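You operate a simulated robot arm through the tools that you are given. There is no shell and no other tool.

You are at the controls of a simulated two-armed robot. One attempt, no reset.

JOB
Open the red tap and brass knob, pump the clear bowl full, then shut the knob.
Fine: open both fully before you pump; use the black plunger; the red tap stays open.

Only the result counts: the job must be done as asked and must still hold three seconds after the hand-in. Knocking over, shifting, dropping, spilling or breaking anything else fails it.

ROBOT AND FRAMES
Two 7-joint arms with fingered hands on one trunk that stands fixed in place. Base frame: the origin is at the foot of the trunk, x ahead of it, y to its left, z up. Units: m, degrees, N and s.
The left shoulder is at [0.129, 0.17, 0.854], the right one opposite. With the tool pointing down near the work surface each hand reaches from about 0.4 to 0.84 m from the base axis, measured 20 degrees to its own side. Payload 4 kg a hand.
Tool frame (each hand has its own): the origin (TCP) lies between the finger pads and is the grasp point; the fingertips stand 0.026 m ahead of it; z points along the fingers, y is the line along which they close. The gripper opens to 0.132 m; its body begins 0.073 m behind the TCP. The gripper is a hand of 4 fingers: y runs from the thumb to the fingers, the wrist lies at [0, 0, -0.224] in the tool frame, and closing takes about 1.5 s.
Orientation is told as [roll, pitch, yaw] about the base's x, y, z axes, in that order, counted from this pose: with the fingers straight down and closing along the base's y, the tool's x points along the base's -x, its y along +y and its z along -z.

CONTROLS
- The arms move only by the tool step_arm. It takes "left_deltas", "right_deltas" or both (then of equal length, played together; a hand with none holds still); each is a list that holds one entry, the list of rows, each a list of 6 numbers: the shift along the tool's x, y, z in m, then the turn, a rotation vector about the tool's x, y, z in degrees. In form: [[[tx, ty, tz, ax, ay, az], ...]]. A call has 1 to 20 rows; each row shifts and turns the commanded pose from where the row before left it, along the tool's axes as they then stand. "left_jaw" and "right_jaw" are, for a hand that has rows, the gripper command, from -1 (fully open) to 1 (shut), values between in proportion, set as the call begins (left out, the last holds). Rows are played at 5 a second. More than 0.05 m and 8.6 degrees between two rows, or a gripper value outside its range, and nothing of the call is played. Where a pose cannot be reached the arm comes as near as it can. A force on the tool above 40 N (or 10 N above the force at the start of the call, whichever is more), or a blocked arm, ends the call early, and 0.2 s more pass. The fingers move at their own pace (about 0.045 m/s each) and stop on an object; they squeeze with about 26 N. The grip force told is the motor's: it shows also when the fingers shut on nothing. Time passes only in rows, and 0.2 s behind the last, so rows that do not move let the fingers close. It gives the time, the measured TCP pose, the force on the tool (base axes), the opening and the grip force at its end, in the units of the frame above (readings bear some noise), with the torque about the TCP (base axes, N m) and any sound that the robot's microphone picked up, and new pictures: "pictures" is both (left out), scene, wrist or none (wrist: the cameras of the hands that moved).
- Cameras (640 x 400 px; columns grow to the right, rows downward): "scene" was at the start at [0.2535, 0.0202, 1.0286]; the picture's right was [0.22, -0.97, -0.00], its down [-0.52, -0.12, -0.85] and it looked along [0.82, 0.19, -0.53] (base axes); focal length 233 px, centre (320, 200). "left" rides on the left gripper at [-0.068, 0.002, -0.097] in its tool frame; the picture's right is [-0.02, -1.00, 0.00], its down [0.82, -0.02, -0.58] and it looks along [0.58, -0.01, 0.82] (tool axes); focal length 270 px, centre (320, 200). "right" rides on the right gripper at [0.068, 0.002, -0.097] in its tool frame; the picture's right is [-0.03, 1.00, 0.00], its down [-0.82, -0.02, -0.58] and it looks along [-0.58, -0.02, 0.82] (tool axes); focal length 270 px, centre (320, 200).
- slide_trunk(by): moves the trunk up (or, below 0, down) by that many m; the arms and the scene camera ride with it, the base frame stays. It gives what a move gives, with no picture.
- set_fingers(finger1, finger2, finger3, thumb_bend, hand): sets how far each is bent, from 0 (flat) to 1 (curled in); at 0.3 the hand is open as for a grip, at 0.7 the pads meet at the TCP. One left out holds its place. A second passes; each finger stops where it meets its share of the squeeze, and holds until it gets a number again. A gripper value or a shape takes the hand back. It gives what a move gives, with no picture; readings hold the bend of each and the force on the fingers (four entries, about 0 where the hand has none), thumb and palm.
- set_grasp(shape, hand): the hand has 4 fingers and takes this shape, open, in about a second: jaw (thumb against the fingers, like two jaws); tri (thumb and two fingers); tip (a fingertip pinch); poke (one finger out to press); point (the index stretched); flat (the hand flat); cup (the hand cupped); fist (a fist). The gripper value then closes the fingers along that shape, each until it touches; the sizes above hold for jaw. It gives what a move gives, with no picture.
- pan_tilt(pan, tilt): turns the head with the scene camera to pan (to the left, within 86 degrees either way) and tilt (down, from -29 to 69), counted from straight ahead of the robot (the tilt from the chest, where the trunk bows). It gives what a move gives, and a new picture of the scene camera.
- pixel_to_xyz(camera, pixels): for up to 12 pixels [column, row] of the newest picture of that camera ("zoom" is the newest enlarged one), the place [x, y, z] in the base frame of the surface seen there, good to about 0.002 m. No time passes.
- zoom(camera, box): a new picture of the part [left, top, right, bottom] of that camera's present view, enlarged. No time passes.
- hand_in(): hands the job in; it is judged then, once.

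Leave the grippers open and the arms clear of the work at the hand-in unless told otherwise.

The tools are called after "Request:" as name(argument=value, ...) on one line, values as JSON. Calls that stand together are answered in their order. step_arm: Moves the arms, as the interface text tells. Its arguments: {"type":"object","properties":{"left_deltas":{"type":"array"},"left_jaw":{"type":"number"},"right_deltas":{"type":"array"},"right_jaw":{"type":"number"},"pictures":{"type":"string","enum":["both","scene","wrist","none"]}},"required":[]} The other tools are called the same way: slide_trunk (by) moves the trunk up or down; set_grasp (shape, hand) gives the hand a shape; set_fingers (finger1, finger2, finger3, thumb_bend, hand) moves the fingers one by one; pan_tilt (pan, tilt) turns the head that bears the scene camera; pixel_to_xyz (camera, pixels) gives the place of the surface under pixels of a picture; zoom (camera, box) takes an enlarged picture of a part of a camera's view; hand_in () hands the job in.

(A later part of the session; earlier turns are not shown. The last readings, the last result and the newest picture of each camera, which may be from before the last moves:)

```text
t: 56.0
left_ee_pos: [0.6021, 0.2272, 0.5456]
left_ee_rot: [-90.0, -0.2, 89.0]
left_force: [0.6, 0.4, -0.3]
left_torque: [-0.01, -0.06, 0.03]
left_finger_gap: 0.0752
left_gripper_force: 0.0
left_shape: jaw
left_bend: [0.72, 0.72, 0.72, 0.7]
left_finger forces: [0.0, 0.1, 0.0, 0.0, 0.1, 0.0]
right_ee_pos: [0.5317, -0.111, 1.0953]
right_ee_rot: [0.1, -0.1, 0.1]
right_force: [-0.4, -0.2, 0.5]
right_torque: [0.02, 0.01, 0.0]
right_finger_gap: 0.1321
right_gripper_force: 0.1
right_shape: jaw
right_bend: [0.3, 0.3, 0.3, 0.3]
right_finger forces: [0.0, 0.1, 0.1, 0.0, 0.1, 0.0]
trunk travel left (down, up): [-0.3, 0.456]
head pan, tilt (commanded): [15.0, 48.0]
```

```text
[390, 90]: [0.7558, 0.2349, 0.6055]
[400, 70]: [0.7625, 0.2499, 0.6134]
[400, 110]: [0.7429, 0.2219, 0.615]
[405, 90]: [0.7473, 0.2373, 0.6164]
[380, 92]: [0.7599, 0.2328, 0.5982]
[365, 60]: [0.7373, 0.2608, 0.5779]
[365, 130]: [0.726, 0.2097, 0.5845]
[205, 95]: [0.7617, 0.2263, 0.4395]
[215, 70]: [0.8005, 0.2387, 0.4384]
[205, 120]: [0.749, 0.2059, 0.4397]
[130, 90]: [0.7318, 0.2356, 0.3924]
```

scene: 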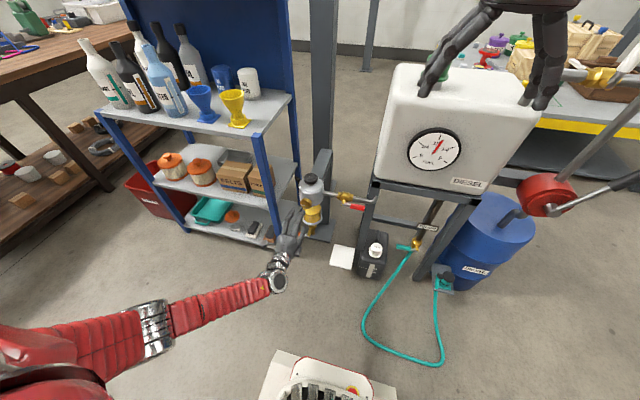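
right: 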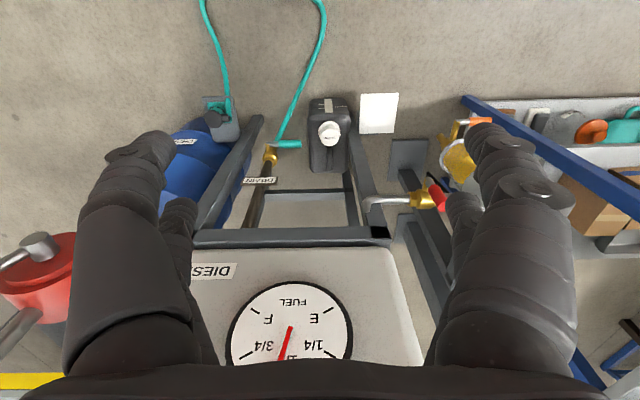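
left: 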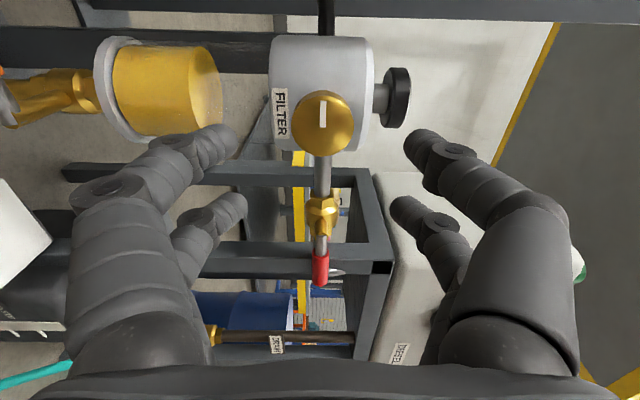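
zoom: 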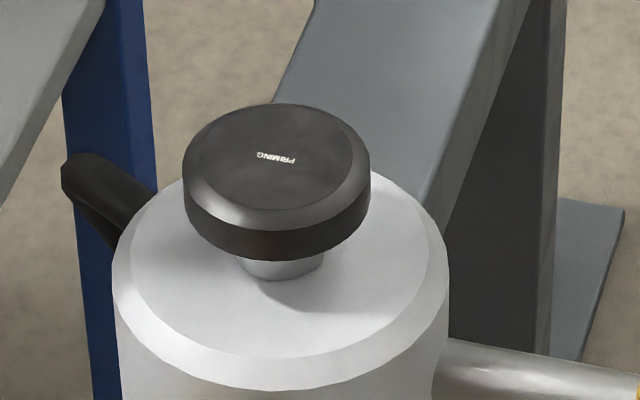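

Cap: centre ≈(0.772, 0.2245), top z≈0.626, radius 0.025. I'll close the hand, raise it to z≈0.745, then move forward and pitch the fingers down about 60° so the closed fingertips can press the cap from above.

Request:
step_arm(left_deltas=[[[0, -0.04, 0, 0, 0, 0], [0, -0.04, 0, 0, 0, 0], [0, -0.04, 0, 0, 0, 0], [0, -0.04, 0, 0, 0, 0], [0, -0.04, 0, 0, 0, 0], [0, 0, 0.0125, -7.5, 0, 0], [0, -0.0016, 0.0124, -7.5, 0, 0], [0, -0.0032, 0.0121, -7.5, 0, 0], [0, -0.0048, 0.0115, -7.5, 0, 0], [0, -0.0063, 0.0108, -7.5, 0, 0], [0, -0.0076, 0.0099, -7.5, 0, 0], [0, -0.0088, 0.0088, -7.5, 0, 0], [0, -0.0099, 0.0076, -7.5, 0, 0]]], left_jaw=1, pictures="both")

```text
t: 58.8
left_ee_pos: [0.7029, 0.2246, 0.7447]
left_ee_rot: [-29.9, 0.1, 88.9]
left_force: [0.2, 0.2, -0.6]
left_torque: [0.0, 0.01, -0.04]
left_finger_gap: 0.0
left_gripper_force: 25.6
left_shape: jaw
left_bend: [0.62, 0.62, 0.62, 0.7]
left_finger forces: [0.0, 0.0, 0.0, 0.1, 0.0, 0.0]
right_ee_pos: [0.5325, -0.1105, 1.0946]
right_ee_rot: [0.0, 0.0, 0.1]
right_force: [0.0, -0.3, 0.3]
right_torque: [-0.02, 0.03, -0.02]
right_finger_gap: 0.1323
right_gripper_force: 0.0
right_shape: jaw
right_bend: [0.3, 0.3, 0.3, 0.3]
right_finger forces: [0.0, 0.0, 0.0, 0.0, 0.0, 0.1]
trunk travel left (down, up): [-0.3, 0.456]
head pan, tilt (commanded): [15.0, 48.0]
```

scene: 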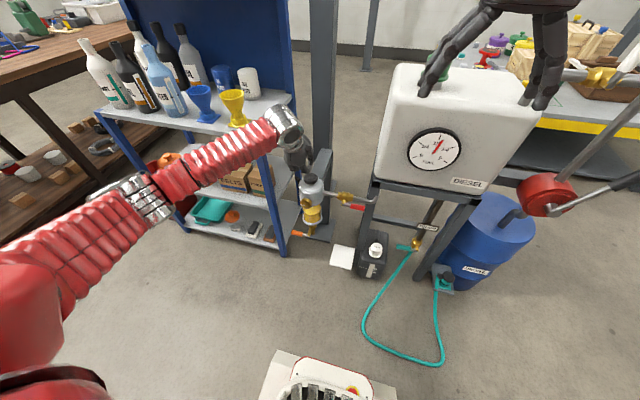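
left: 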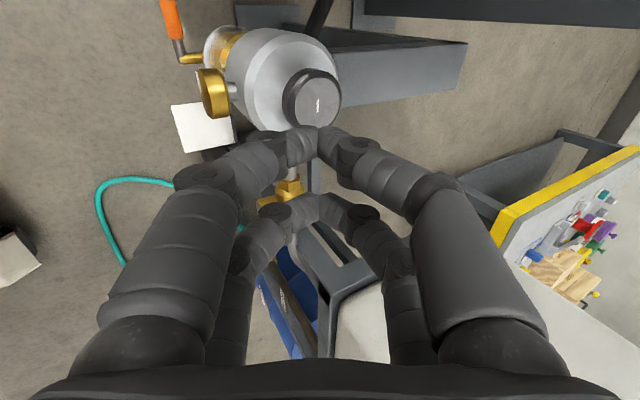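

Great: fingers point 60° down, above and before the cap; the bowl stays visible in the scene view. I'll pitch 8° more and move to just above the cap: TCP ≈(0.763, 0.2245, 0.69).

Request:
step_arm(left_deltas=[[[0, 0, 0, -8, 0, 0], [0, -0.0123, 0.023, 0, 0, 0], [0, -0.0123, 0.023, 0, 0, 0], [0, -0.0123, 0.023, 0, 0, 0], [0, 0, 0, 0, 0, 0]]], pictures="both")

Request:
zoom(camera="scene", box=[272, 140, 368, 200])

Request:
zoom(camera="right", box=[340, 60, 580, 210])

```text
t: 60.0
left_ee_pos: [0.7632, 0.2239, 0.6949]
left_ee_rot: [-22.2, -0.1, 89.0]
left_force: [-0.1, -0.7, -0.6]
left_torque: [0.01, 0.0, 0.01]
left_finger_gap: 0.0
left_gripper_force: 25.8
left_shape: jaw
left_bend: [0.62, 0.62, 0.62, 0.7]
left_finger forces: [0.0, 0.0, 0.0, 0.0, 0.0, 0.1]
right_ee_pos: [0.5318, -0.1111, 1.0957]
right_ee_rot: [0.0, 0.0, 0.0]
right_force: [0.1, -0.4, 0.0]
right_torque: [0.01, 0.03, 0.01]
right_finger_gap: 0.1319
right_gripper_force: 0.0
right_shape: jaw
right_bend: [0.3, 0.3, 0.3, 0.3]
right_finger forces: [0.0, 0.1, 0.0, 0.0, 0.1, 0.0]
trunk travel left (down, up): [-0.3, 0.456]
head pan, tilt (commanded): [15.0, 48.0]
```

scene: 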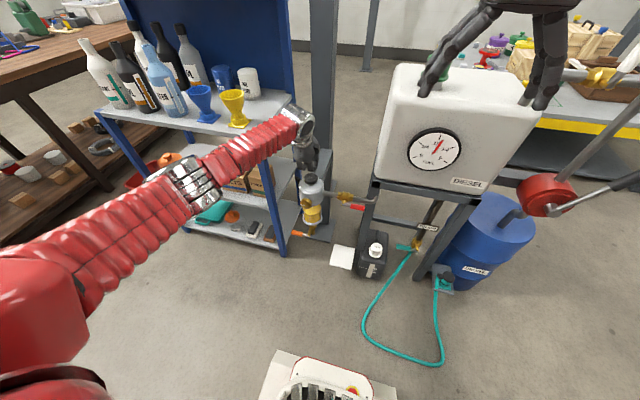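
left: 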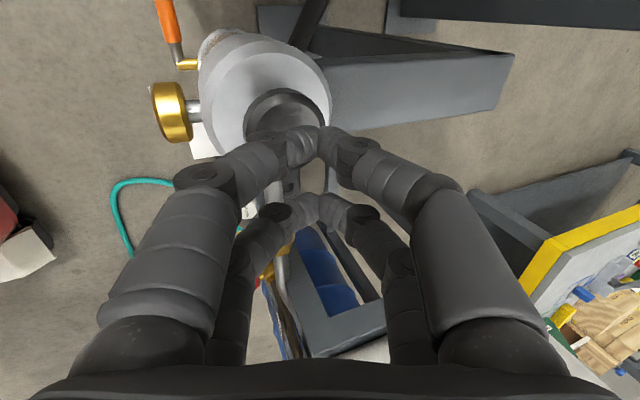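

```text
6.67 times, centred on (320, 170) of scene
```

zoom: 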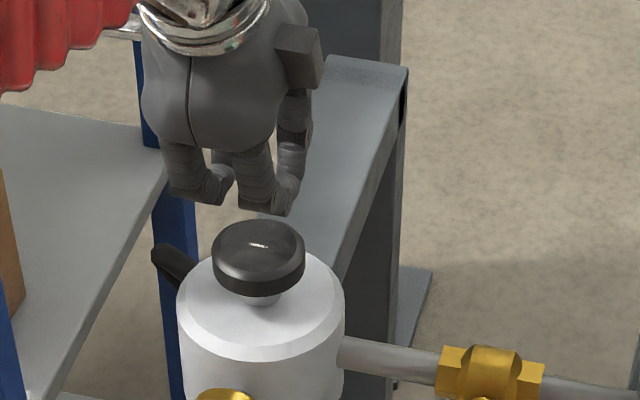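

```text
2.67 times, centred on (460, 135) of right
```

zoom: 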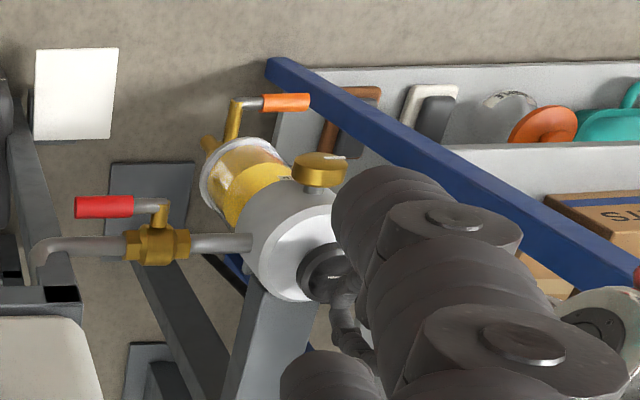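

Fingertips hover over the cap. I'll verify tip locations: left column scene (303.5,169), right column (311,170.5).

Request:
pixel_to_xyz(camera="scene", pixels=[[303, 169], [302, 167], [310, 171], [312, 170], [309, 169], [313, 168]])

```text
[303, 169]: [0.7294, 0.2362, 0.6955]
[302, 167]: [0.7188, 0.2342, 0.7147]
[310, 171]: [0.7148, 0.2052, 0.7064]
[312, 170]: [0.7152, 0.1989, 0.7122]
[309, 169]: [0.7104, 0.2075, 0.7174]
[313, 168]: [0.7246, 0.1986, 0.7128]
```

Columns centre on y≈0.220; I'll nudge +3 mm in y and descend 3 cm towards the cap.

Request:
step_arm(left_deltas=[[[-0.003, 0.00375, 0.0093, 0, 0, 0], [0, 0.00375, 0.0093, 0, 0, 0], [0, 0.00375, 0.0093, 0, 0, 0]]], pictures="both")

Request:
zoom(camera="scene", box=[272, 150, 368, 210])

Request:
zoom(camera="right", box=[400, 100, 560, 200])

```text
t: 60.8
left_ee_pos: [0.7623, 0.2266, 0.6654]
left_ee_rot: [-22.0, 0.1, 89.1]
left_force: [-0.4, 0.5, 0.0]
left_torque: [-0.01, -0.02, 0.02]
left_finger_gap: 0.0
left_gripper_force: 26.0
left_shape: jaw
left_bend: [0.62, 0.62, 0.62, 0.7]
left_finger forces: [0.1, 0.0, 0.0, 0.1, 0.0, 0.0]
right_ee_pos: [0.5316, -0.1115, 1.095]
right_ee_rot: [0.0, 0.0, 0.0]
right_force: [0.6, -0.4, 0.3]
right_torque: [0.0, 0.02, 0.02]
right_finger_gap: 0.1317
right_gripper_force: 0.1
right_shape: jaw
right_bend: [0.3, 0.3, 0.3, 0.3]
right_finger forces: [0.1, 0.0, 0.0, 0.0, 0.0, 0.1]
trunk travel left (down, up): [-0.3, 0.456]
head pan, tilt (commanded): [15.0, 48.0]
```

scene: 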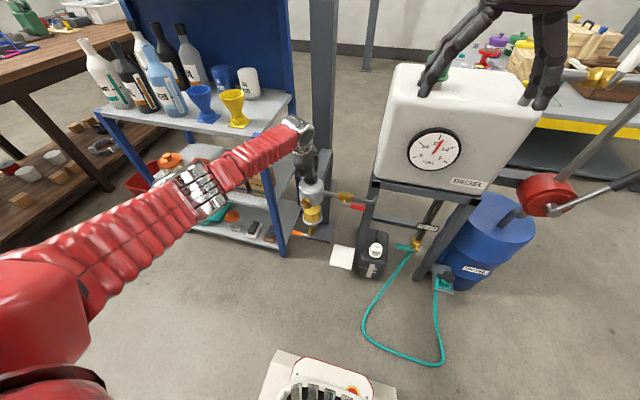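
left: 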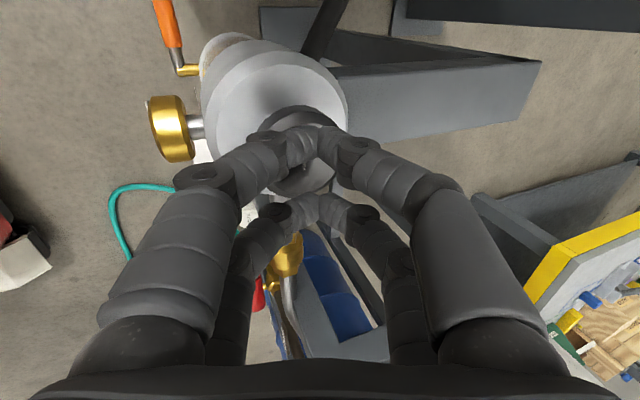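

```text
6.67 times, centred on (320, 180) of scene
```

zoom: 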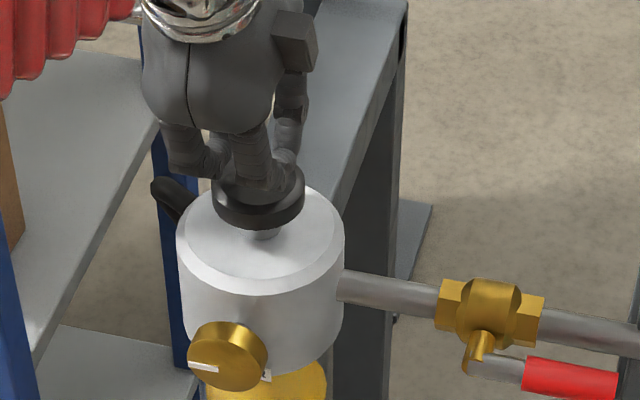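

```text
4.00 times, centred on (480, 150) of right
```

zoom: 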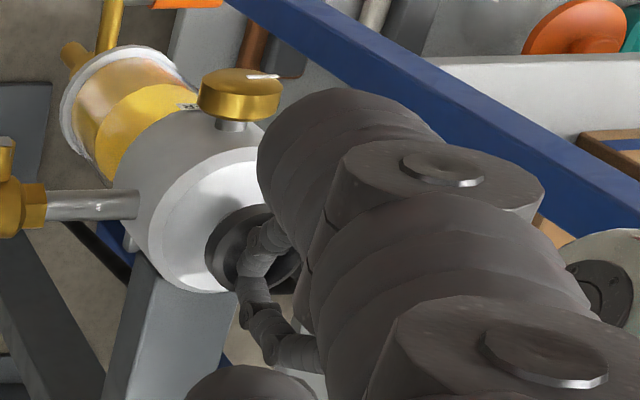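

Close above the cap, slightly right of centre by the hand camera. I'll nudge +3 mm y, −3 mm x, and descend in 4 mm rows until contact.

Request:
step_arm(left_deltas=[[[-0.003, 0.0028, -0.0011, 0, 0, 0], [0, 0.0015, 0.0037, 0, 0, 0], [0, 0.0015, 0.0037, 0, 0, 0], [0, 0.0015, 0.0037, 0, 0, 0]]], pictures="scene")

Request:
zoom(camera="scene", box=[272, 150, 368, 210])

```text
t: 61.8
left_ee_pos: [0.7589, 0.2306, 0.6535]
left_ee_rot: [-22.0, -0.1, 89.0]
left_force: [-0.2, 0.7, 1.2]
left_torque: [0.01, -0.02, -0.01]
left_finger_gap: 0.0
left_gripper_force: 26.3
left_shape: jaw
left_bend: [0.62, 0.62, 0.62, 0.7]
left_finger forces: [0.0, 0.0, 0.0, 0.1, 0.0, 0.1]
right_ee_pos: [0.5313, -0.1111, 1.0954]
right_ee_rot: [0.1, -0.1, 0.0]
right_force: [0.6, -0.9, -0.2]
right_torque: [0.02, 0.02, 0.02]
right_finger_gap: 0.1318
right_gripper_force: 0.0
right_shape: jaw
right_bend: [0.3, 0.3, 0.3, 0.3]
right_finger forces: [0.0, 0.1, 0.0, 0.0, 0.0, 0.1]
trunk travel left (down, up): [-0.3, 0.456]
head pan, tilt (commanded): [15.0, 48.0]
```

scene: 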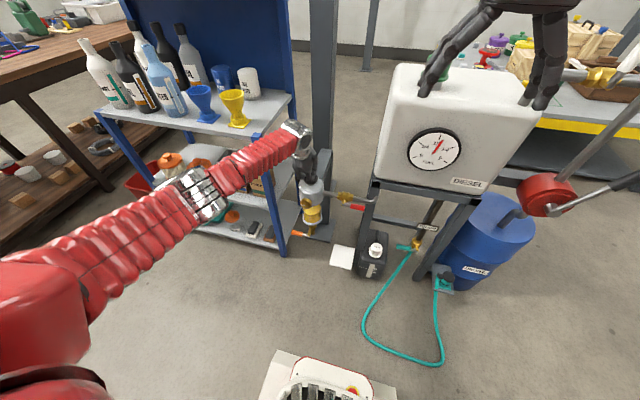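

```text
6.67 times, centred on (320, 180) of scene
```

zoom: 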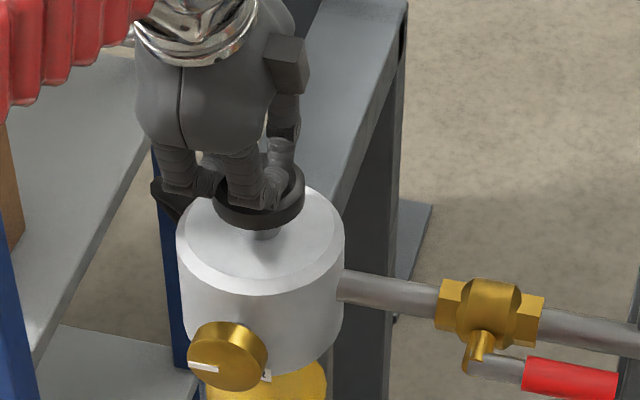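

Scene view suggests the columns now sit a bit left on the cap. I'll nudge back −4 mm in y and take a hand-camera picture to compare.

Request:
step_arm(left_deltas=[[[0.004, 0, 0, 0, 0, 0]]], pictures="both")

Request:
zoom(camera="left", box=[200, 80, 420, 240])

Request:
zoom(camera="scene", box=[280, 160, 344, 200])

```text
t: 62.2
left_ee_pos: [0.7594, 0.2261, 0.6527]
left_ee_rot: [-22.0, 0.1, 89.1]
left_force: [-0.1, 0.4, -0.1]
left_torque: [0.02, 0.0, 0.02]
left_finger_gap: 0.0
left_gripper_force: 25.8
left_shape: jaw
left_bend: [0.62, 0.62, 0.62, 0.7]
left_finger forces: [0.1, 0.0, 0.0, 0.0, 0.1, 0.0]
right_ee_pos: [0.5317, -0.1108, 1.0944]
right_ee_rot: [-0.1, 0.0, -0.1]
right_force: [0.6, -0.3, 0.4]
right_torque: [0.01, 0.02, 0.02]
right_finger_gap: 0.1321
right_gripper_force: 0.0
right_shape: jaw
right_bend: [0.3, 0.3, 0.3, 0.3]
right_finger forces: [0.0, 0.1, 0.1, 0.1, 0.0, 0.0]
trunk travel left (down, up): [-0.3, 0.456]
head pan, tilt (commanded): [15.0, 48.0]
```

scene: 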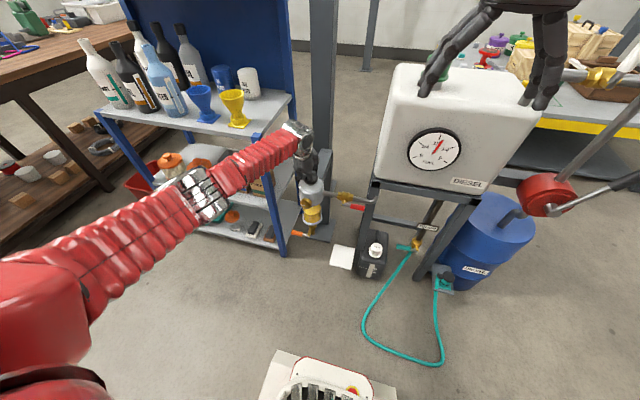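
left: 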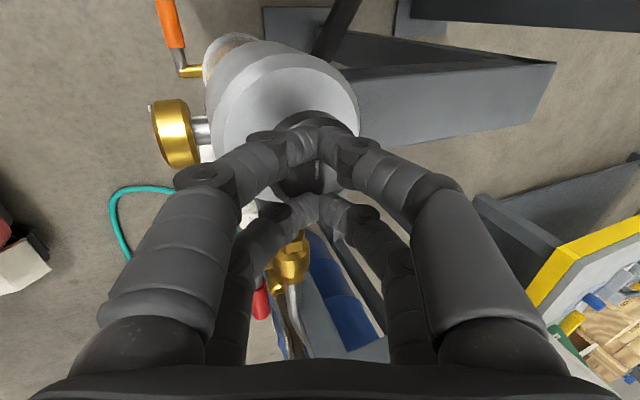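

```text
2.50 times, centred on (310, 160) of left
```

zoom: 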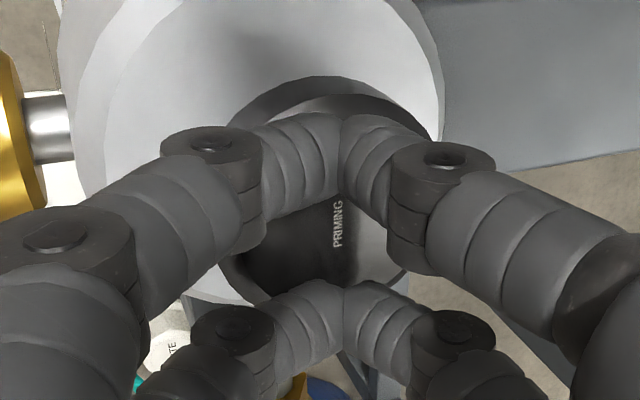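

```text
10.00 times, centred on (312, 180) of scene
```

zoom: 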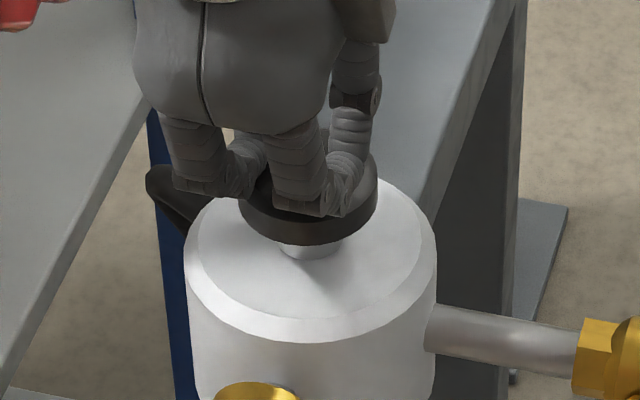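

I'll read the left camera: text on cap (317,169), near tips (317,150), far tips (320,197), cap visible edges.

Request:
pixel_to_xyz(camera="left", pixels=[[317, 169], [305, 175], [296, 185], [335, 185], [312, 115], [342, 190], [317, 142], [306, 140], [326, 140], [314, 198], [330, 198], [300, 205]])

Request:
pixel_to_xyz(camera="scene", pixels=[[305, 178], [306, 177], [315, 178], [314, 176], [309, 179], [312, 182], [305, 181], [317, 178], [311, 184]])

```text
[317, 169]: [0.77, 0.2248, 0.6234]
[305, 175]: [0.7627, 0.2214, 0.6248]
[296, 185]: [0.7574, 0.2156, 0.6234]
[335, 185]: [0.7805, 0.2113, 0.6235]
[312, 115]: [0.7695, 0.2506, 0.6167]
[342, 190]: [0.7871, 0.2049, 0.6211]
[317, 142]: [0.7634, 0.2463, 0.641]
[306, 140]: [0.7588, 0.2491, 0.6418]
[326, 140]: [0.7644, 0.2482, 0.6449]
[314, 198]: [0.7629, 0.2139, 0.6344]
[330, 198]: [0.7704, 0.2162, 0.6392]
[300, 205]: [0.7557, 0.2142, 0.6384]
```

```text
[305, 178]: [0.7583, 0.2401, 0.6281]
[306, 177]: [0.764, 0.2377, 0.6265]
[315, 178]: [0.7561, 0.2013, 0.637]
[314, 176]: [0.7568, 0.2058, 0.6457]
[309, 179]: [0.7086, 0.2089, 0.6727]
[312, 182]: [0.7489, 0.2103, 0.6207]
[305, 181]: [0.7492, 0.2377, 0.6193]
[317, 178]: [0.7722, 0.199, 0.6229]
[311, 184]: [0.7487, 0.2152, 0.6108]
```

Well aligned: tips straddle cap centre (0.770, 0.2248), about 8 mm above. Now descend 4 rows of 4 mm and read the force.

Request:
step_arm(left_deltas=[[[0, 0.0015, 0.0037, 0, 0, 0], [0, 0.0015, 0.0037, 0, 0, 0], [0, 0.0015, 0.0037, 0, 0, 0], [0, 0.0015, 0.0037, 0, 0, 0]]], pictures="scene")

Request:
zoom(camera="scene", box=[272, 165, 368, 225])

```text
t: 63.2
left_ee_pos: [0.7596, 0.2268, 0.6371]
left_ee_rot: [-22.1, 0.0, 89.0]
left_force: [-1.2, 1.1, 5.9]
left_torque: [0.13, -0.01, 0.02]
left_finger_gap: 0.0001
left_gripper_force: 25.7
left_shape: jaw
left_bend: [0.63, 0.62, 0.62, 0.7]
left_finger forces: [0.1, 0.0, 0.0, 0.0, 0.0, 0.0]
right_ee_pos: [0.5311, -0.1112, 1.0958]
right_ee_rot: [0.0, 0.0, 0.0]
right_force: [0.5, -1.2, -0.2]
right_torque: [0.02, -0.02, 0.01]
right_finger_gap: 0.1321
right_gripper_force: 0.1
right_shape: jaw
right_bend: [0.3, 0.3, 0.3, 0.3]
right_finger forces: [0.0, 0.1, 0.0, 0.0, 0.0, 0.1]
trunk travel left (down, up): [-0.3, 0.456]
head pan, tilt (commanded): [15.0, 48.0]
```

scene: 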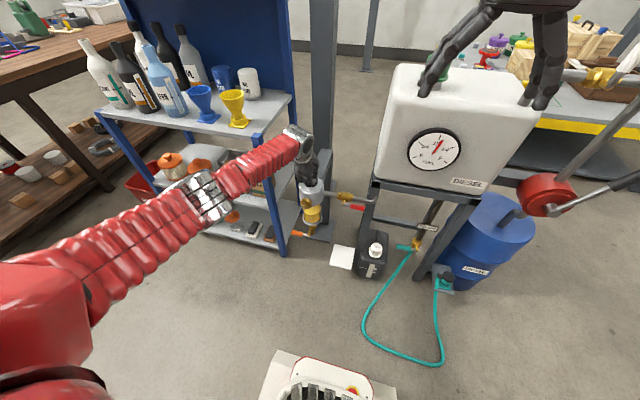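

```text
6.67 times, centred on (320, 195) of scene
```

zoom: 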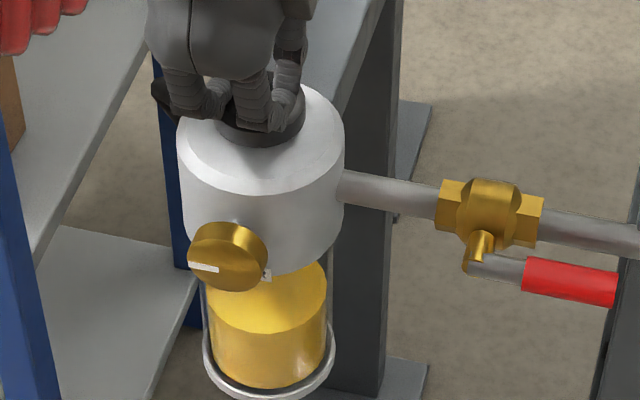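

Contact at ~6 N and the cap is moving down. Continue 3 more rows of 4 mm to find the bottom.

Request:
step_arm(left_deltas=[[[0, 0.0015, 0.0037, 0, 0, 0], [0, 0.0015, 0.0037, 0, 0, 0], [0, 0.0015, 0.0037, 0, 0, 0]]], pictures="scene")

Request:
zoom(camera="scene", box=[272, 165, 368, 225])

```text
t: 64.0
left_ee_pos: [0.7592, 0.2267, 0.6294]
left_ee_rot: [-22.4, -0.1, 89.1]
left_force: [-6.8, 3.6, 25.1]
left_torque: [0.18, 0.01, 0.04]
left_finger_gap: 0.0
left_gripper_force: 25.8
left_shape: jaw
left_bend: [0.65, 0.65, 0.62, 0.7]
left_finger forces: [0.1, 0.1, 0.0, 0.1, 0.0, 0.0]
right_ee_pos: [0.5282, -0.1116, 1.0968]
right_ee_rot: [0.1, -0.2, 0.0]
right_force: [0.8, -1.1, -0.2]
right_torque: [-0.01, 0.03, -0.02]
right_finger_gap: 0.1321
right_gripper_force: 0.0
right_shape: jaw
right_bend: [0.3, 0.3, 0.3, 0.3]
right_finger forces: [0.0, 0.0, 0.1, 0.0, 0.0, 0.0]
trunk travel left (down, up): [-0.3, 0.456]
head pan, tilt (commanded): [15.0, 48.0]
```

scene: 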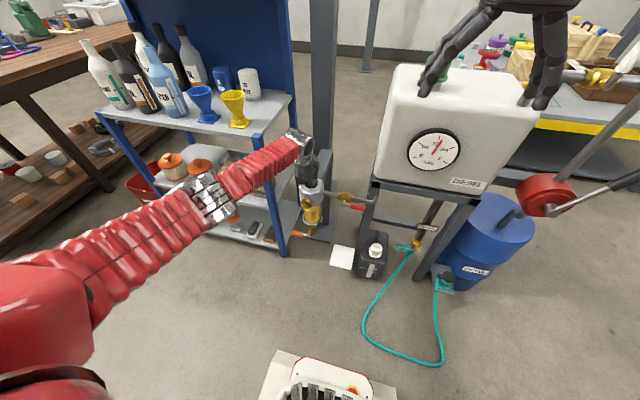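

```text
6.67 times, centred on (320, 195) of scene
```

zoom: 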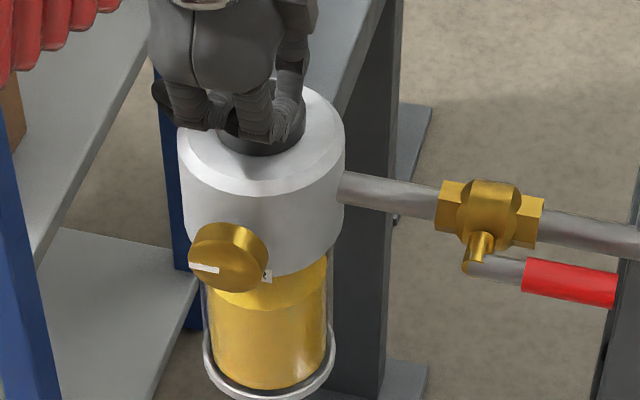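

Bottomed out at ~25 N, and the fuel rose visibly. I'll read the surface level now (zoom (290,290) and front edge (268,306)).

Request:
pixel_to_xyz(camera="zoom", pixels=[[290, 290], [310, 275], [250, 300], [268, 320], [300, 310], [268, 306], [318, 270], [322, 255], [320, 262]])

Request:
zoom(camera="scene", box=[292, 195, 332, 220])

```text
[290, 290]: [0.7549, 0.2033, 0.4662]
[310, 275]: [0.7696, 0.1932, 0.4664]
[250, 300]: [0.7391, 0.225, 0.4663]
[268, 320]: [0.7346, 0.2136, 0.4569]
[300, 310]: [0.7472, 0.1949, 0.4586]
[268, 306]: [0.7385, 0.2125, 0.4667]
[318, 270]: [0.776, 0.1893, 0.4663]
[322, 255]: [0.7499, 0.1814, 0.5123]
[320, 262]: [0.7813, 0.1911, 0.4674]
```

```text
16.00 times, centred on (312, 208) of scene
```

zoom: 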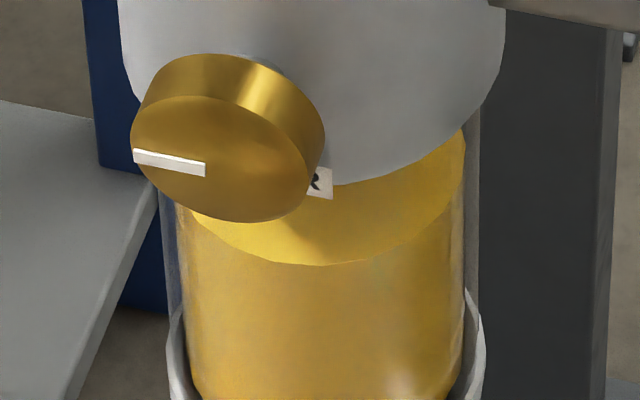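

The surface rose from z≈0.440 to 0.4665 in one stroke; bowl top (head underside) is near z≈0.512, so about two more strokes — I must go carefully to avoid overflow. Now lift the hand to see whether the plunger springs back.

Request:
step_arm(left_deltas=[[[0, -0.003, -0.0074, 0, 0, 0], [0, -0.003, -0.0074, 0, 0, 0], [0, -0.003, -0.0074, 0, 0, 0], [0, -0.003, -0.0074, 0, 0, 0], [0, 0, 0, 0, 0, 0]]], pictures="both")

Request:
zoom(camera="scene", box=[280, 160, 344, 200])

Request:
zoom(camera="scene", box=[292, 195, 332, 220])

Request:
pixel_to_xyz(camera="zoom", pixels=[[320, 240], [400, 215], [440, 170], [320, 190], [322, 250], [440, 250]])

```text
t: 65.2
left_ee_pos: [0.7585, 0.2268, 0.6549]
left_ee_rot: [-21.8, -0.1, 89.0]
left_force: [-1.1, 0.5, 0.3]
left_torque: [0.05, 0.0, -0.02]
left_finger_gap: 0.0
left_gripper_force: 25.7
left_shape: jaw
left_bend: [0.64, 0.64, 0.62, 0.7]
left_finger forces: [0.0, 0.0, 0.1, 0.0, 0.0, 0.0]
right_ee_pos: [0.5316, -0.1112, 1.0959]
right_ee_rot: [0.1, 0.0, 0.0]
right_force: [0.3, -0.3, -0.4]
right_torque: [-0.02, 0.01, -0.01]
right_finger_gap: 0.1321
right_gripper_force: 0.0
right_shape: jaw
right_bend: [0.3, 0.3, 0.3, 0.3]
right_finger forces: [0.0, 0.0, 0.0, 0.0, 0.0, 0.0]
trunk travel left (down, up): [-0.3, 0.456]
head pan, tilt (commanded): [15.0, 48.0]
```

scene: 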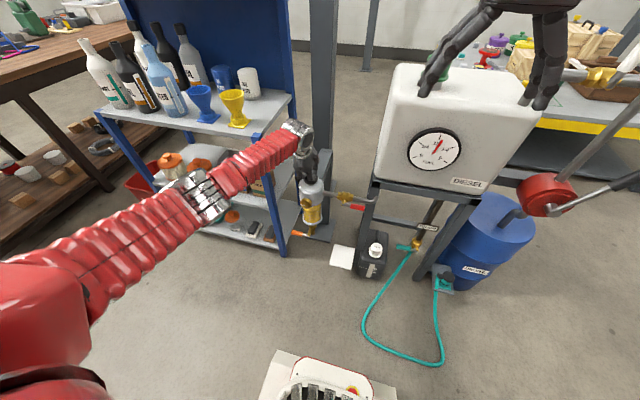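
left: 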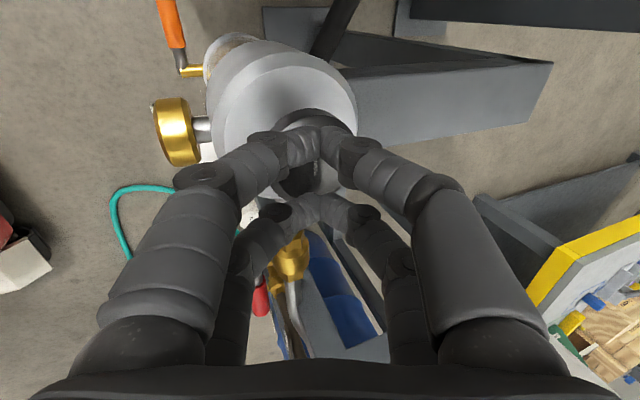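

```text
10.00 times, centred on (312, 180) of scene
```

zoom: 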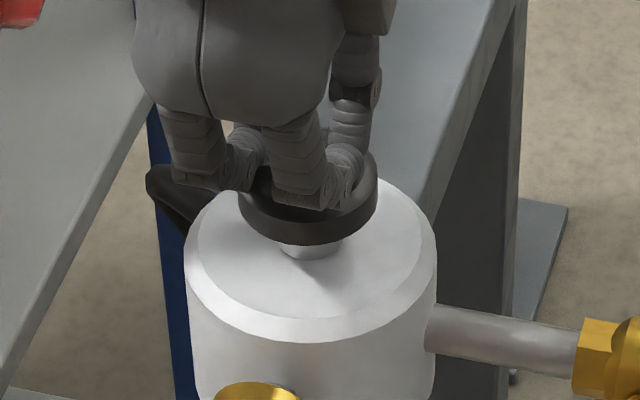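

```text
16.00 times, centred on (312, 208) of scene
```

zoom: 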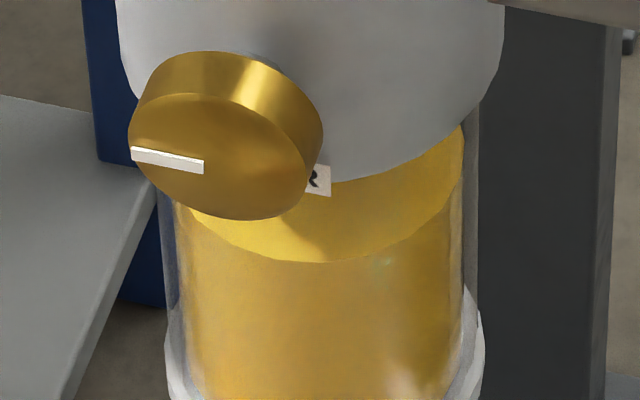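

```text
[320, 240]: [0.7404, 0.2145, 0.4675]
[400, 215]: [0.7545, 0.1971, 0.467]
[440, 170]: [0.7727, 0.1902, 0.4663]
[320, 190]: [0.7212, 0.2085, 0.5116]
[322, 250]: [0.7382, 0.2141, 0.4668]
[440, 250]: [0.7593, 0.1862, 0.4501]
```

The plunger sprang back by itself; level holds at 0.467. I'll measure the bowl's extents: head's lower rim (zoom (400,160), (480,100)), glass side (472,150), (472,250), and the bottom ring.

Request:
pixel_to_xyz(camera="zoom", pixels=[[400, 160], [480, 95], [350, 175], [472, 120], [472, 200], [472, 280], [478, 320], [480, 360], [175, 250], [175, 340], [460, 140], [495, 60]])

Request:
zoom(camera="scene", box=[288, 205, 336, 235])

Request:
zoom(camera="right", box=[400, 100, 480, 150])

```text
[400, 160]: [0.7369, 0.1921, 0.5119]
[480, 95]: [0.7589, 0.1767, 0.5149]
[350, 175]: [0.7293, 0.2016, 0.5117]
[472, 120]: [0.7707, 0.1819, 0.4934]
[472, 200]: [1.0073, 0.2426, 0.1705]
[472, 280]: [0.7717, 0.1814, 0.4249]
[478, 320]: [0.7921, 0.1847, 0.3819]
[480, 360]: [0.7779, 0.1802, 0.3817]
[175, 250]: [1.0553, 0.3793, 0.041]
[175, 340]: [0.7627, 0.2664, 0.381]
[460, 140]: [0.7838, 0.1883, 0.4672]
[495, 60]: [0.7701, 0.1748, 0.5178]
```

```text
13.33 times, centred on (312, 220) of scene
```

zoom: 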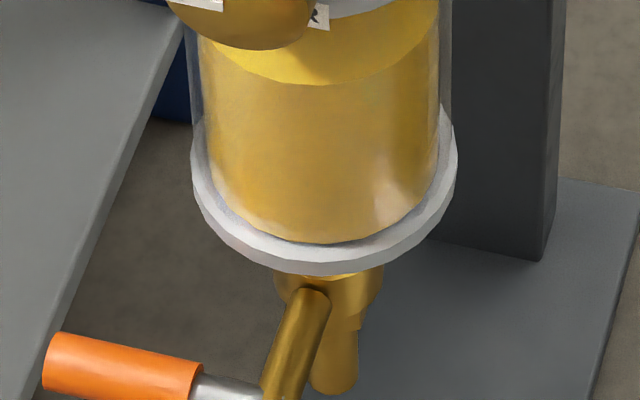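

```text
8.00 times, centred on (440, 125) of right
```

zoom: 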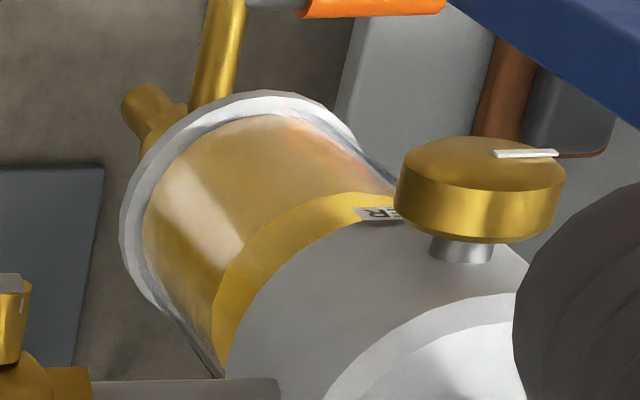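

Bowl spans about z 0.385–0.510. Level now 0.467. Second stroke: I'll go down about half the travel first (4 rows of 4 mm) and read the level to learn if it rises in proportion.

Request:
step_arm(left_deltas=[[[0, 0.0015, 0.0037, 0, 0, 0], [0, 0.0015, 0.0037, 0, 0, 0], [0, 0.0015, 0.0037, 0, 0, 0], [0, 0.0015, 0.0037, 0, 0, 0]]], pictures="scene")

Request:
zoom(camera="scene", box=[292, 195, 332, 220])

Request:
pixel_to_xyz(camera="zoom", pixels=[[320, 240], [320, 225], [400, 200], [440, 160], [340, 210], [320, 190]])

```text
t: 66.2
left_ee_pos: [0.7595, 0.2259, 0.6419]
left_ee_rot: [-22.1, -0.1, 89.0]
left_force: [-1.2, -0.6, 4.4]
left_torque: [0.03, 0.01, 0.02]
left_finger_gap: 0.0
left_gripper_force: 26.0
left_shape: jaw
left_bend: [0.64, 0.64, 0.62, 0.7]
left_finger forces: [0.0, 0.0, 0.2, 0.1, 0.1, 0.1]
right_ee_pos: [0.5321, -0.1105, 1.0946]
right_ee_rot: [0.0, 0.0, 0.1]
right_force: [0.7, 1.4, 0.1]
right_torque: [-0.01, 0.01, -0.01]
right_finger_gap: 0.1318
right_gripper_force: 0.1
right_shape: jaw
right_bend: [0.3, 0.3, 0.3, 0.3]
right_finger forces: [0.0, 0.0, 0.0, 0.0, 0.0, 0.0]
trunk travel left (down, up): [-0.3, 0.456]
head pan, tilt (commanded): [15.0, 48.0]
```

scene: 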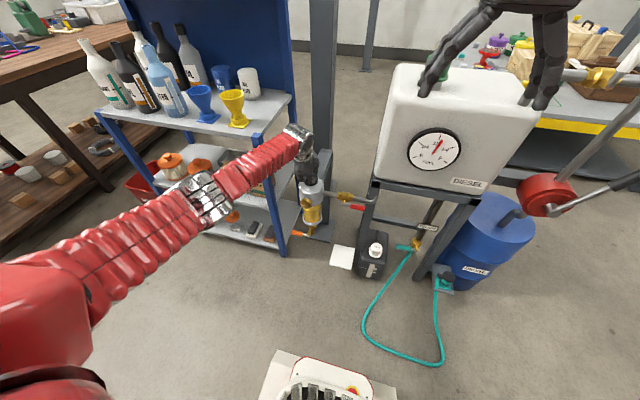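

```text
16.00 times, centred on (312, 208) of scene
```

zoom: 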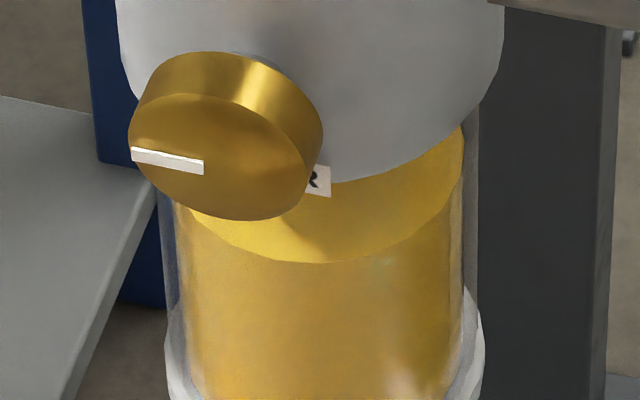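

```text
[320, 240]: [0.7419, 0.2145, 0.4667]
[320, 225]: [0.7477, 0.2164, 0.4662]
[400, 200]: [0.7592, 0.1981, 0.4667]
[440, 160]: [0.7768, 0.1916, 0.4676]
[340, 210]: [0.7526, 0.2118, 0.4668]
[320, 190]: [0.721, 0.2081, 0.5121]
```

Level unchanged so far (only slight compression, 4 N). Continue 1 row of 4 mm and one of 3 mm, then read again.

Request:
step_arm(left_deltas=[[[0, 0.0015, 0.0037, 0, 0, 0], [0, 0.0011, 0.0028, 0, 0, 0]]], pictures="scene")

Request:
zoom(camera="scene", box=[292, 195, 332, 220])

Request:
pixel_to_xyz(camera="zoom", pixels=[[320, 240], [320, 225], [400, 200], [440, 160], [340, 205], [300, 205]])

```text
t: 66.8
left_ee_pos: [0.7602, 0.2269, 0.6349]
left_ee_rot: [-22.0, -0.1, 89.0]
left_force: [-1.2, -1.7, 6.5]
left_torque: [0.08, -0.01, -0.03]
left_finger_gap: 0.0004
left_gripper_force: 26.3
left_shape: jaw
left_bend: [0.64, 0.64, 0.62, 0.7]
left_finger forces: [0.1, 0.1, 0.0, 0.1, 0.0, 0.0]
right_ee_pos: [0.5304, -0.1118, 1.0953]
right_ee_rot: [-0.1, -0.1, 0.0]
right_force: [-0.5, 0.3, -0.1]
right_torque: [0.0, 0.01, 0.02]
right_finger_gap: 0.1319
right_gripper_force: 0.1
right_shape: jaw
right_bend: [0.3, 0.3, 0.3, 0.3]
right_finger forces: [0.0, 0.0, 0.0, 0.0, 0.0, 0.0]
trunk travel left (down, up): [-0.3, 0.456]
head pan, tilt (commanded): [15.0, 48.0]
```

scene: 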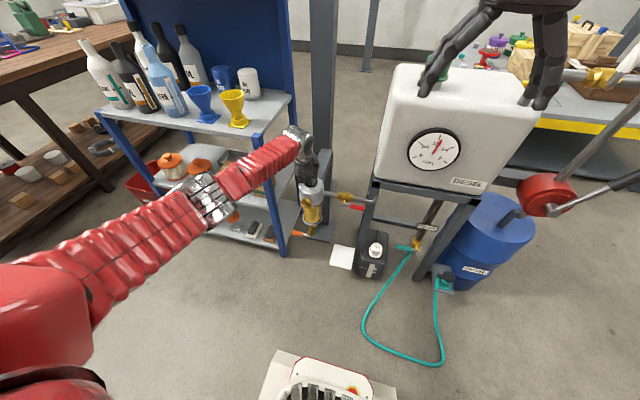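

```text
16.00 times, centred on (312, 208) of scene
```

zoom: 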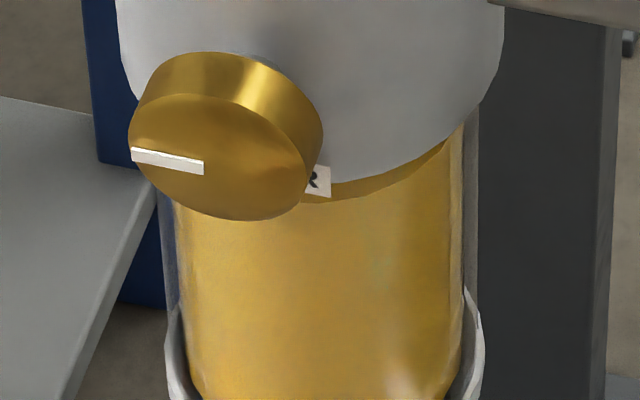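

```text
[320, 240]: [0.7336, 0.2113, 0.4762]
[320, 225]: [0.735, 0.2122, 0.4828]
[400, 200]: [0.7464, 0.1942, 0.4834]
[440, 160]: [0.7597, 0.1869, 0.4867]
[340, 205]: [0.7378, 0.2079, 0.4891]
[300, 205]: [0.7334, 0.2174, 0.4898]
```

The level jumped again when the plunger passed its trip depth (front edge now at zoom row ~203). I'll read the surface strip.

Request:
pixel_to_xyz(camera="zoom", pixels=[[340, 195], [370, 188], [400, 178], [420, 165], [330, 202], [440, 148], [455, 135], [350, 185]])

Request:
zoom(camera="right", box=[400, 100, 480, 150])

```text
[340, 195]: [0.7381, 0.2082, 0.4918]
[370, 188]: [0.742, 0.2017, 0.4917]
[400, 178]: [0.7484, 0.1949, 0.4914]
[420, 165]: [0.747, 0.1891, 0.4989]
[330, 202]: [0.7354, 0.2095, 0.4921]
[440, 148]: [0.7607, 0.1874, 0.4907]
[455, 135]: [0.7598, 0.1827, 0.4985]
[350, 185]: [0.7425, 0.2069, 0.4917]
```

```text
8.00 times, centred on (440, 125) of right
```

zoom: 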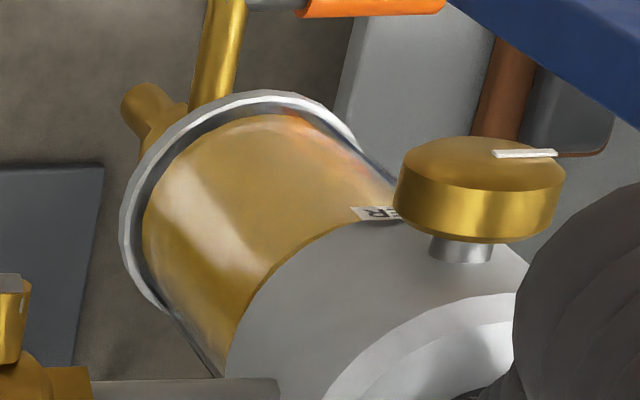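

Level is now 0.4917; head rim is ~0.51, still a visible gap. I'll release the plunger fully (lift 20 mm) and view the level again.

Request:
step_arm(left_deltas=[[[0, -0.0026, -0.0065, 0, 0, 0], [0, -0.0026, -0.0065, 0, 0, 0], [0, -0.0026, -0.0065, 0, 0, 0], [0, 0, 0, 0, 0, 0]]], pictures="scene")

Request:
zoom(camera="scene", box=[292, 195, 332, 220])

Request:
pixel_to_xyz(camera="zoom", pixels=[[340, 195], [370, 188], [400, 178], [330, 202], [440, 148], [350, 185]])

Request:
zoom(camera="scene", box=[280, 160, 344, 200])

```text
t: 67.8
left_ee_pos: [0.7595, 0.2274, 0.6546]
left_ee_rot: [-22.0, -0.2, 89.0]
left_force: [0.4, 0.7, -0.1]
left_torque: [-0.01, 0.02, 0.05]
left_finger_gap: 0.0
left_gripper_force: 26.3
left_shape: jaw
left_bend: [0.64, 0.64, 0.62, 0.7]
left_finger forces: [0.0, 0.1, 0.0, 0.1, 0.0, 0.1]
right_ee_pos: [0.5316, -0.1103, 1.0955]
right_ee_rot: [0.0, 0.1, 0.1]
right_force: [1.2, 0.1, 0.4]
right_torque: [0.01, 0.02, -0.01]
right_finger_gap: 0.1319
right_gripper_force: 0.0
right_shape: jaw
right_bend: [0.3, 0.3, 0.3, 0.3]
right_finger forces: [0.1, 0.0, 0.1, 0.1, 0.1, 0.1]
trunk travel left (down, up): [-0.3, 0.456]
head pan, tilt (commanded): [15.0, 48.0]
```

scene: 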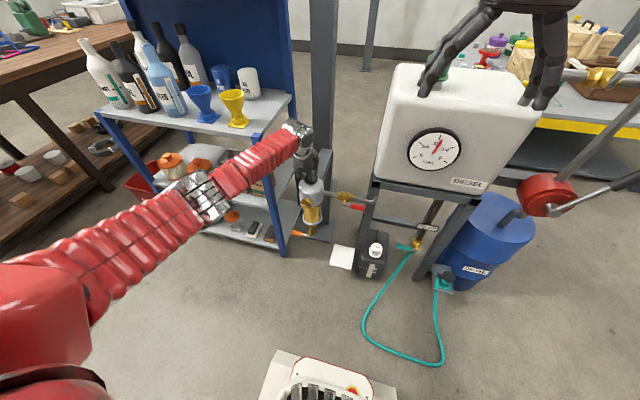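

```text
16.00 times, centred on (312, 208) of scene
```

zoom: 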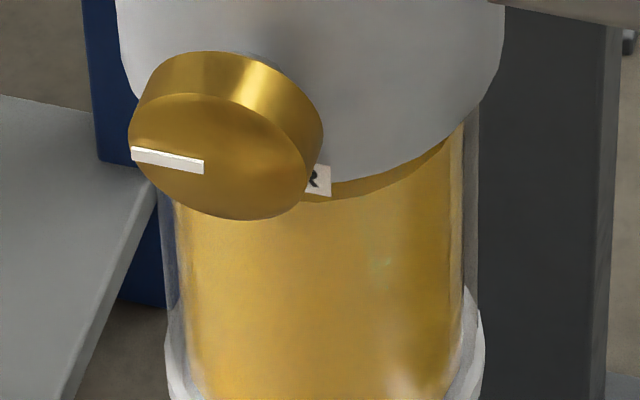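

```text
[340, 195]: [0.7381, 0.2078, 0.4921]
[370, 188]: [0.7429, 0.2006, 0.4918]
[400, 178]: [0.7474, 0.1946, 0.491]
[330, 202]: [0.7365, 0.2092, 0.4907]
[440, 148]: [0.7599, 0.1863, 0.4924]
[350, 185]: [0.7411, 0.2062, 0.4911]
```

```text
10.00 times, centred on (312, 180) of scene
```

zoom: 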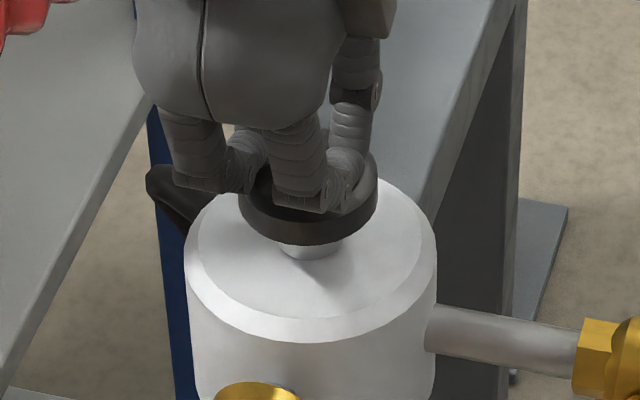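

Level steady at 0.4915, with a visible gap of ~18 mm to the rim; one more stroke (~25 mm) should fill it. Third stroke with the same depth as the second, then stop and look.

Request:
step_arm(left_deltas=[[[0, 0.0015, 0.0037, 0, 0, 0], [0, 0.0015, 0.0037, 0, 0, 0], [0, 0.0015, 0.0037, 0, 0, 0], [0, 0.0015, 0.0037, 0, 0, 0], [0, 0.0015, 0.0037, 0, 0, 0]]], pictures="scene")

Request:
zoom(camera="scene", box=[292, 195, 332, 220])

Request:
zoom(camera="right", box=[400, 100, 480, 150])

```text
t: 69.0
left_ee_pos: [0.7594, 0.2257, 0.637]
left_ee_rot: [-22.2, 0.0, 89.0]
left_force: [-1.6, -0.8, 5.3]
left_torque: [0.12, 0.04, 0.06]
left_finger_gap: 0.0003
left_gripper_force: 26.3
left_shape: jaw
left_bend: [0.64, 0.64, 0.62, 0.7]
left_finger forces: [0.0, 0.0, 0.0, 0.0, 0.0, 0.1]
right_ee_pos: [0.5307, -0.1114, 1.0963]
right_ee_rot: [0.0, 0.0, 0.0]
right_force: [0.0, 0.9, -0.6]
right_torque: [-0.01, 0.04, 0.0]
right_finger_gap: 0.1319
right_gripper_force: 0.1
right_shape: jaw
right_bend: [0.3, 0.3, 0.3, 0.3]
right_finger forces: [0.0, 0.0, 0.1, 0.0, 0.1, 0.0]
trunk travel left (down, up): [-0.3, 0.456]
head pan, tilt (commanded): [15.0, 48.0]
```

scene: 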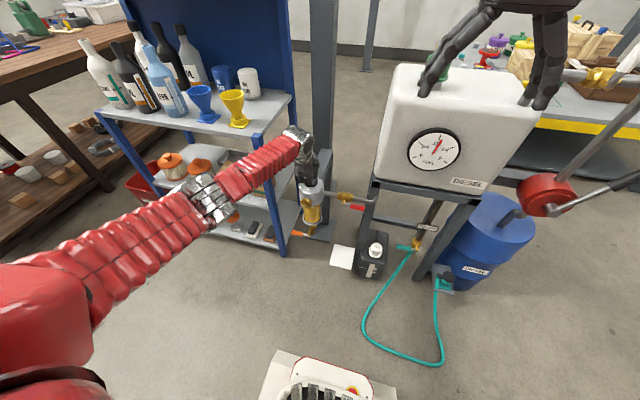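

```text
16.00 times, centred on (312, 208) of scene
```

zoom: 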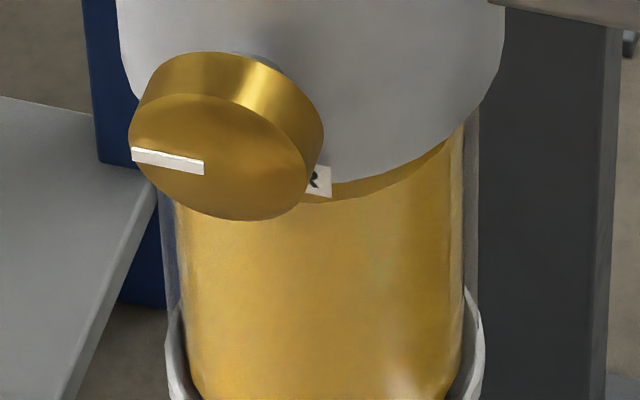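

```text
8.00 times, centred on (440, 125) of right
```

zoom: 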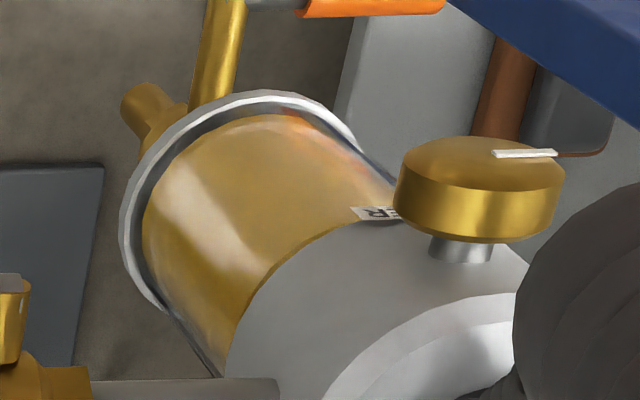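

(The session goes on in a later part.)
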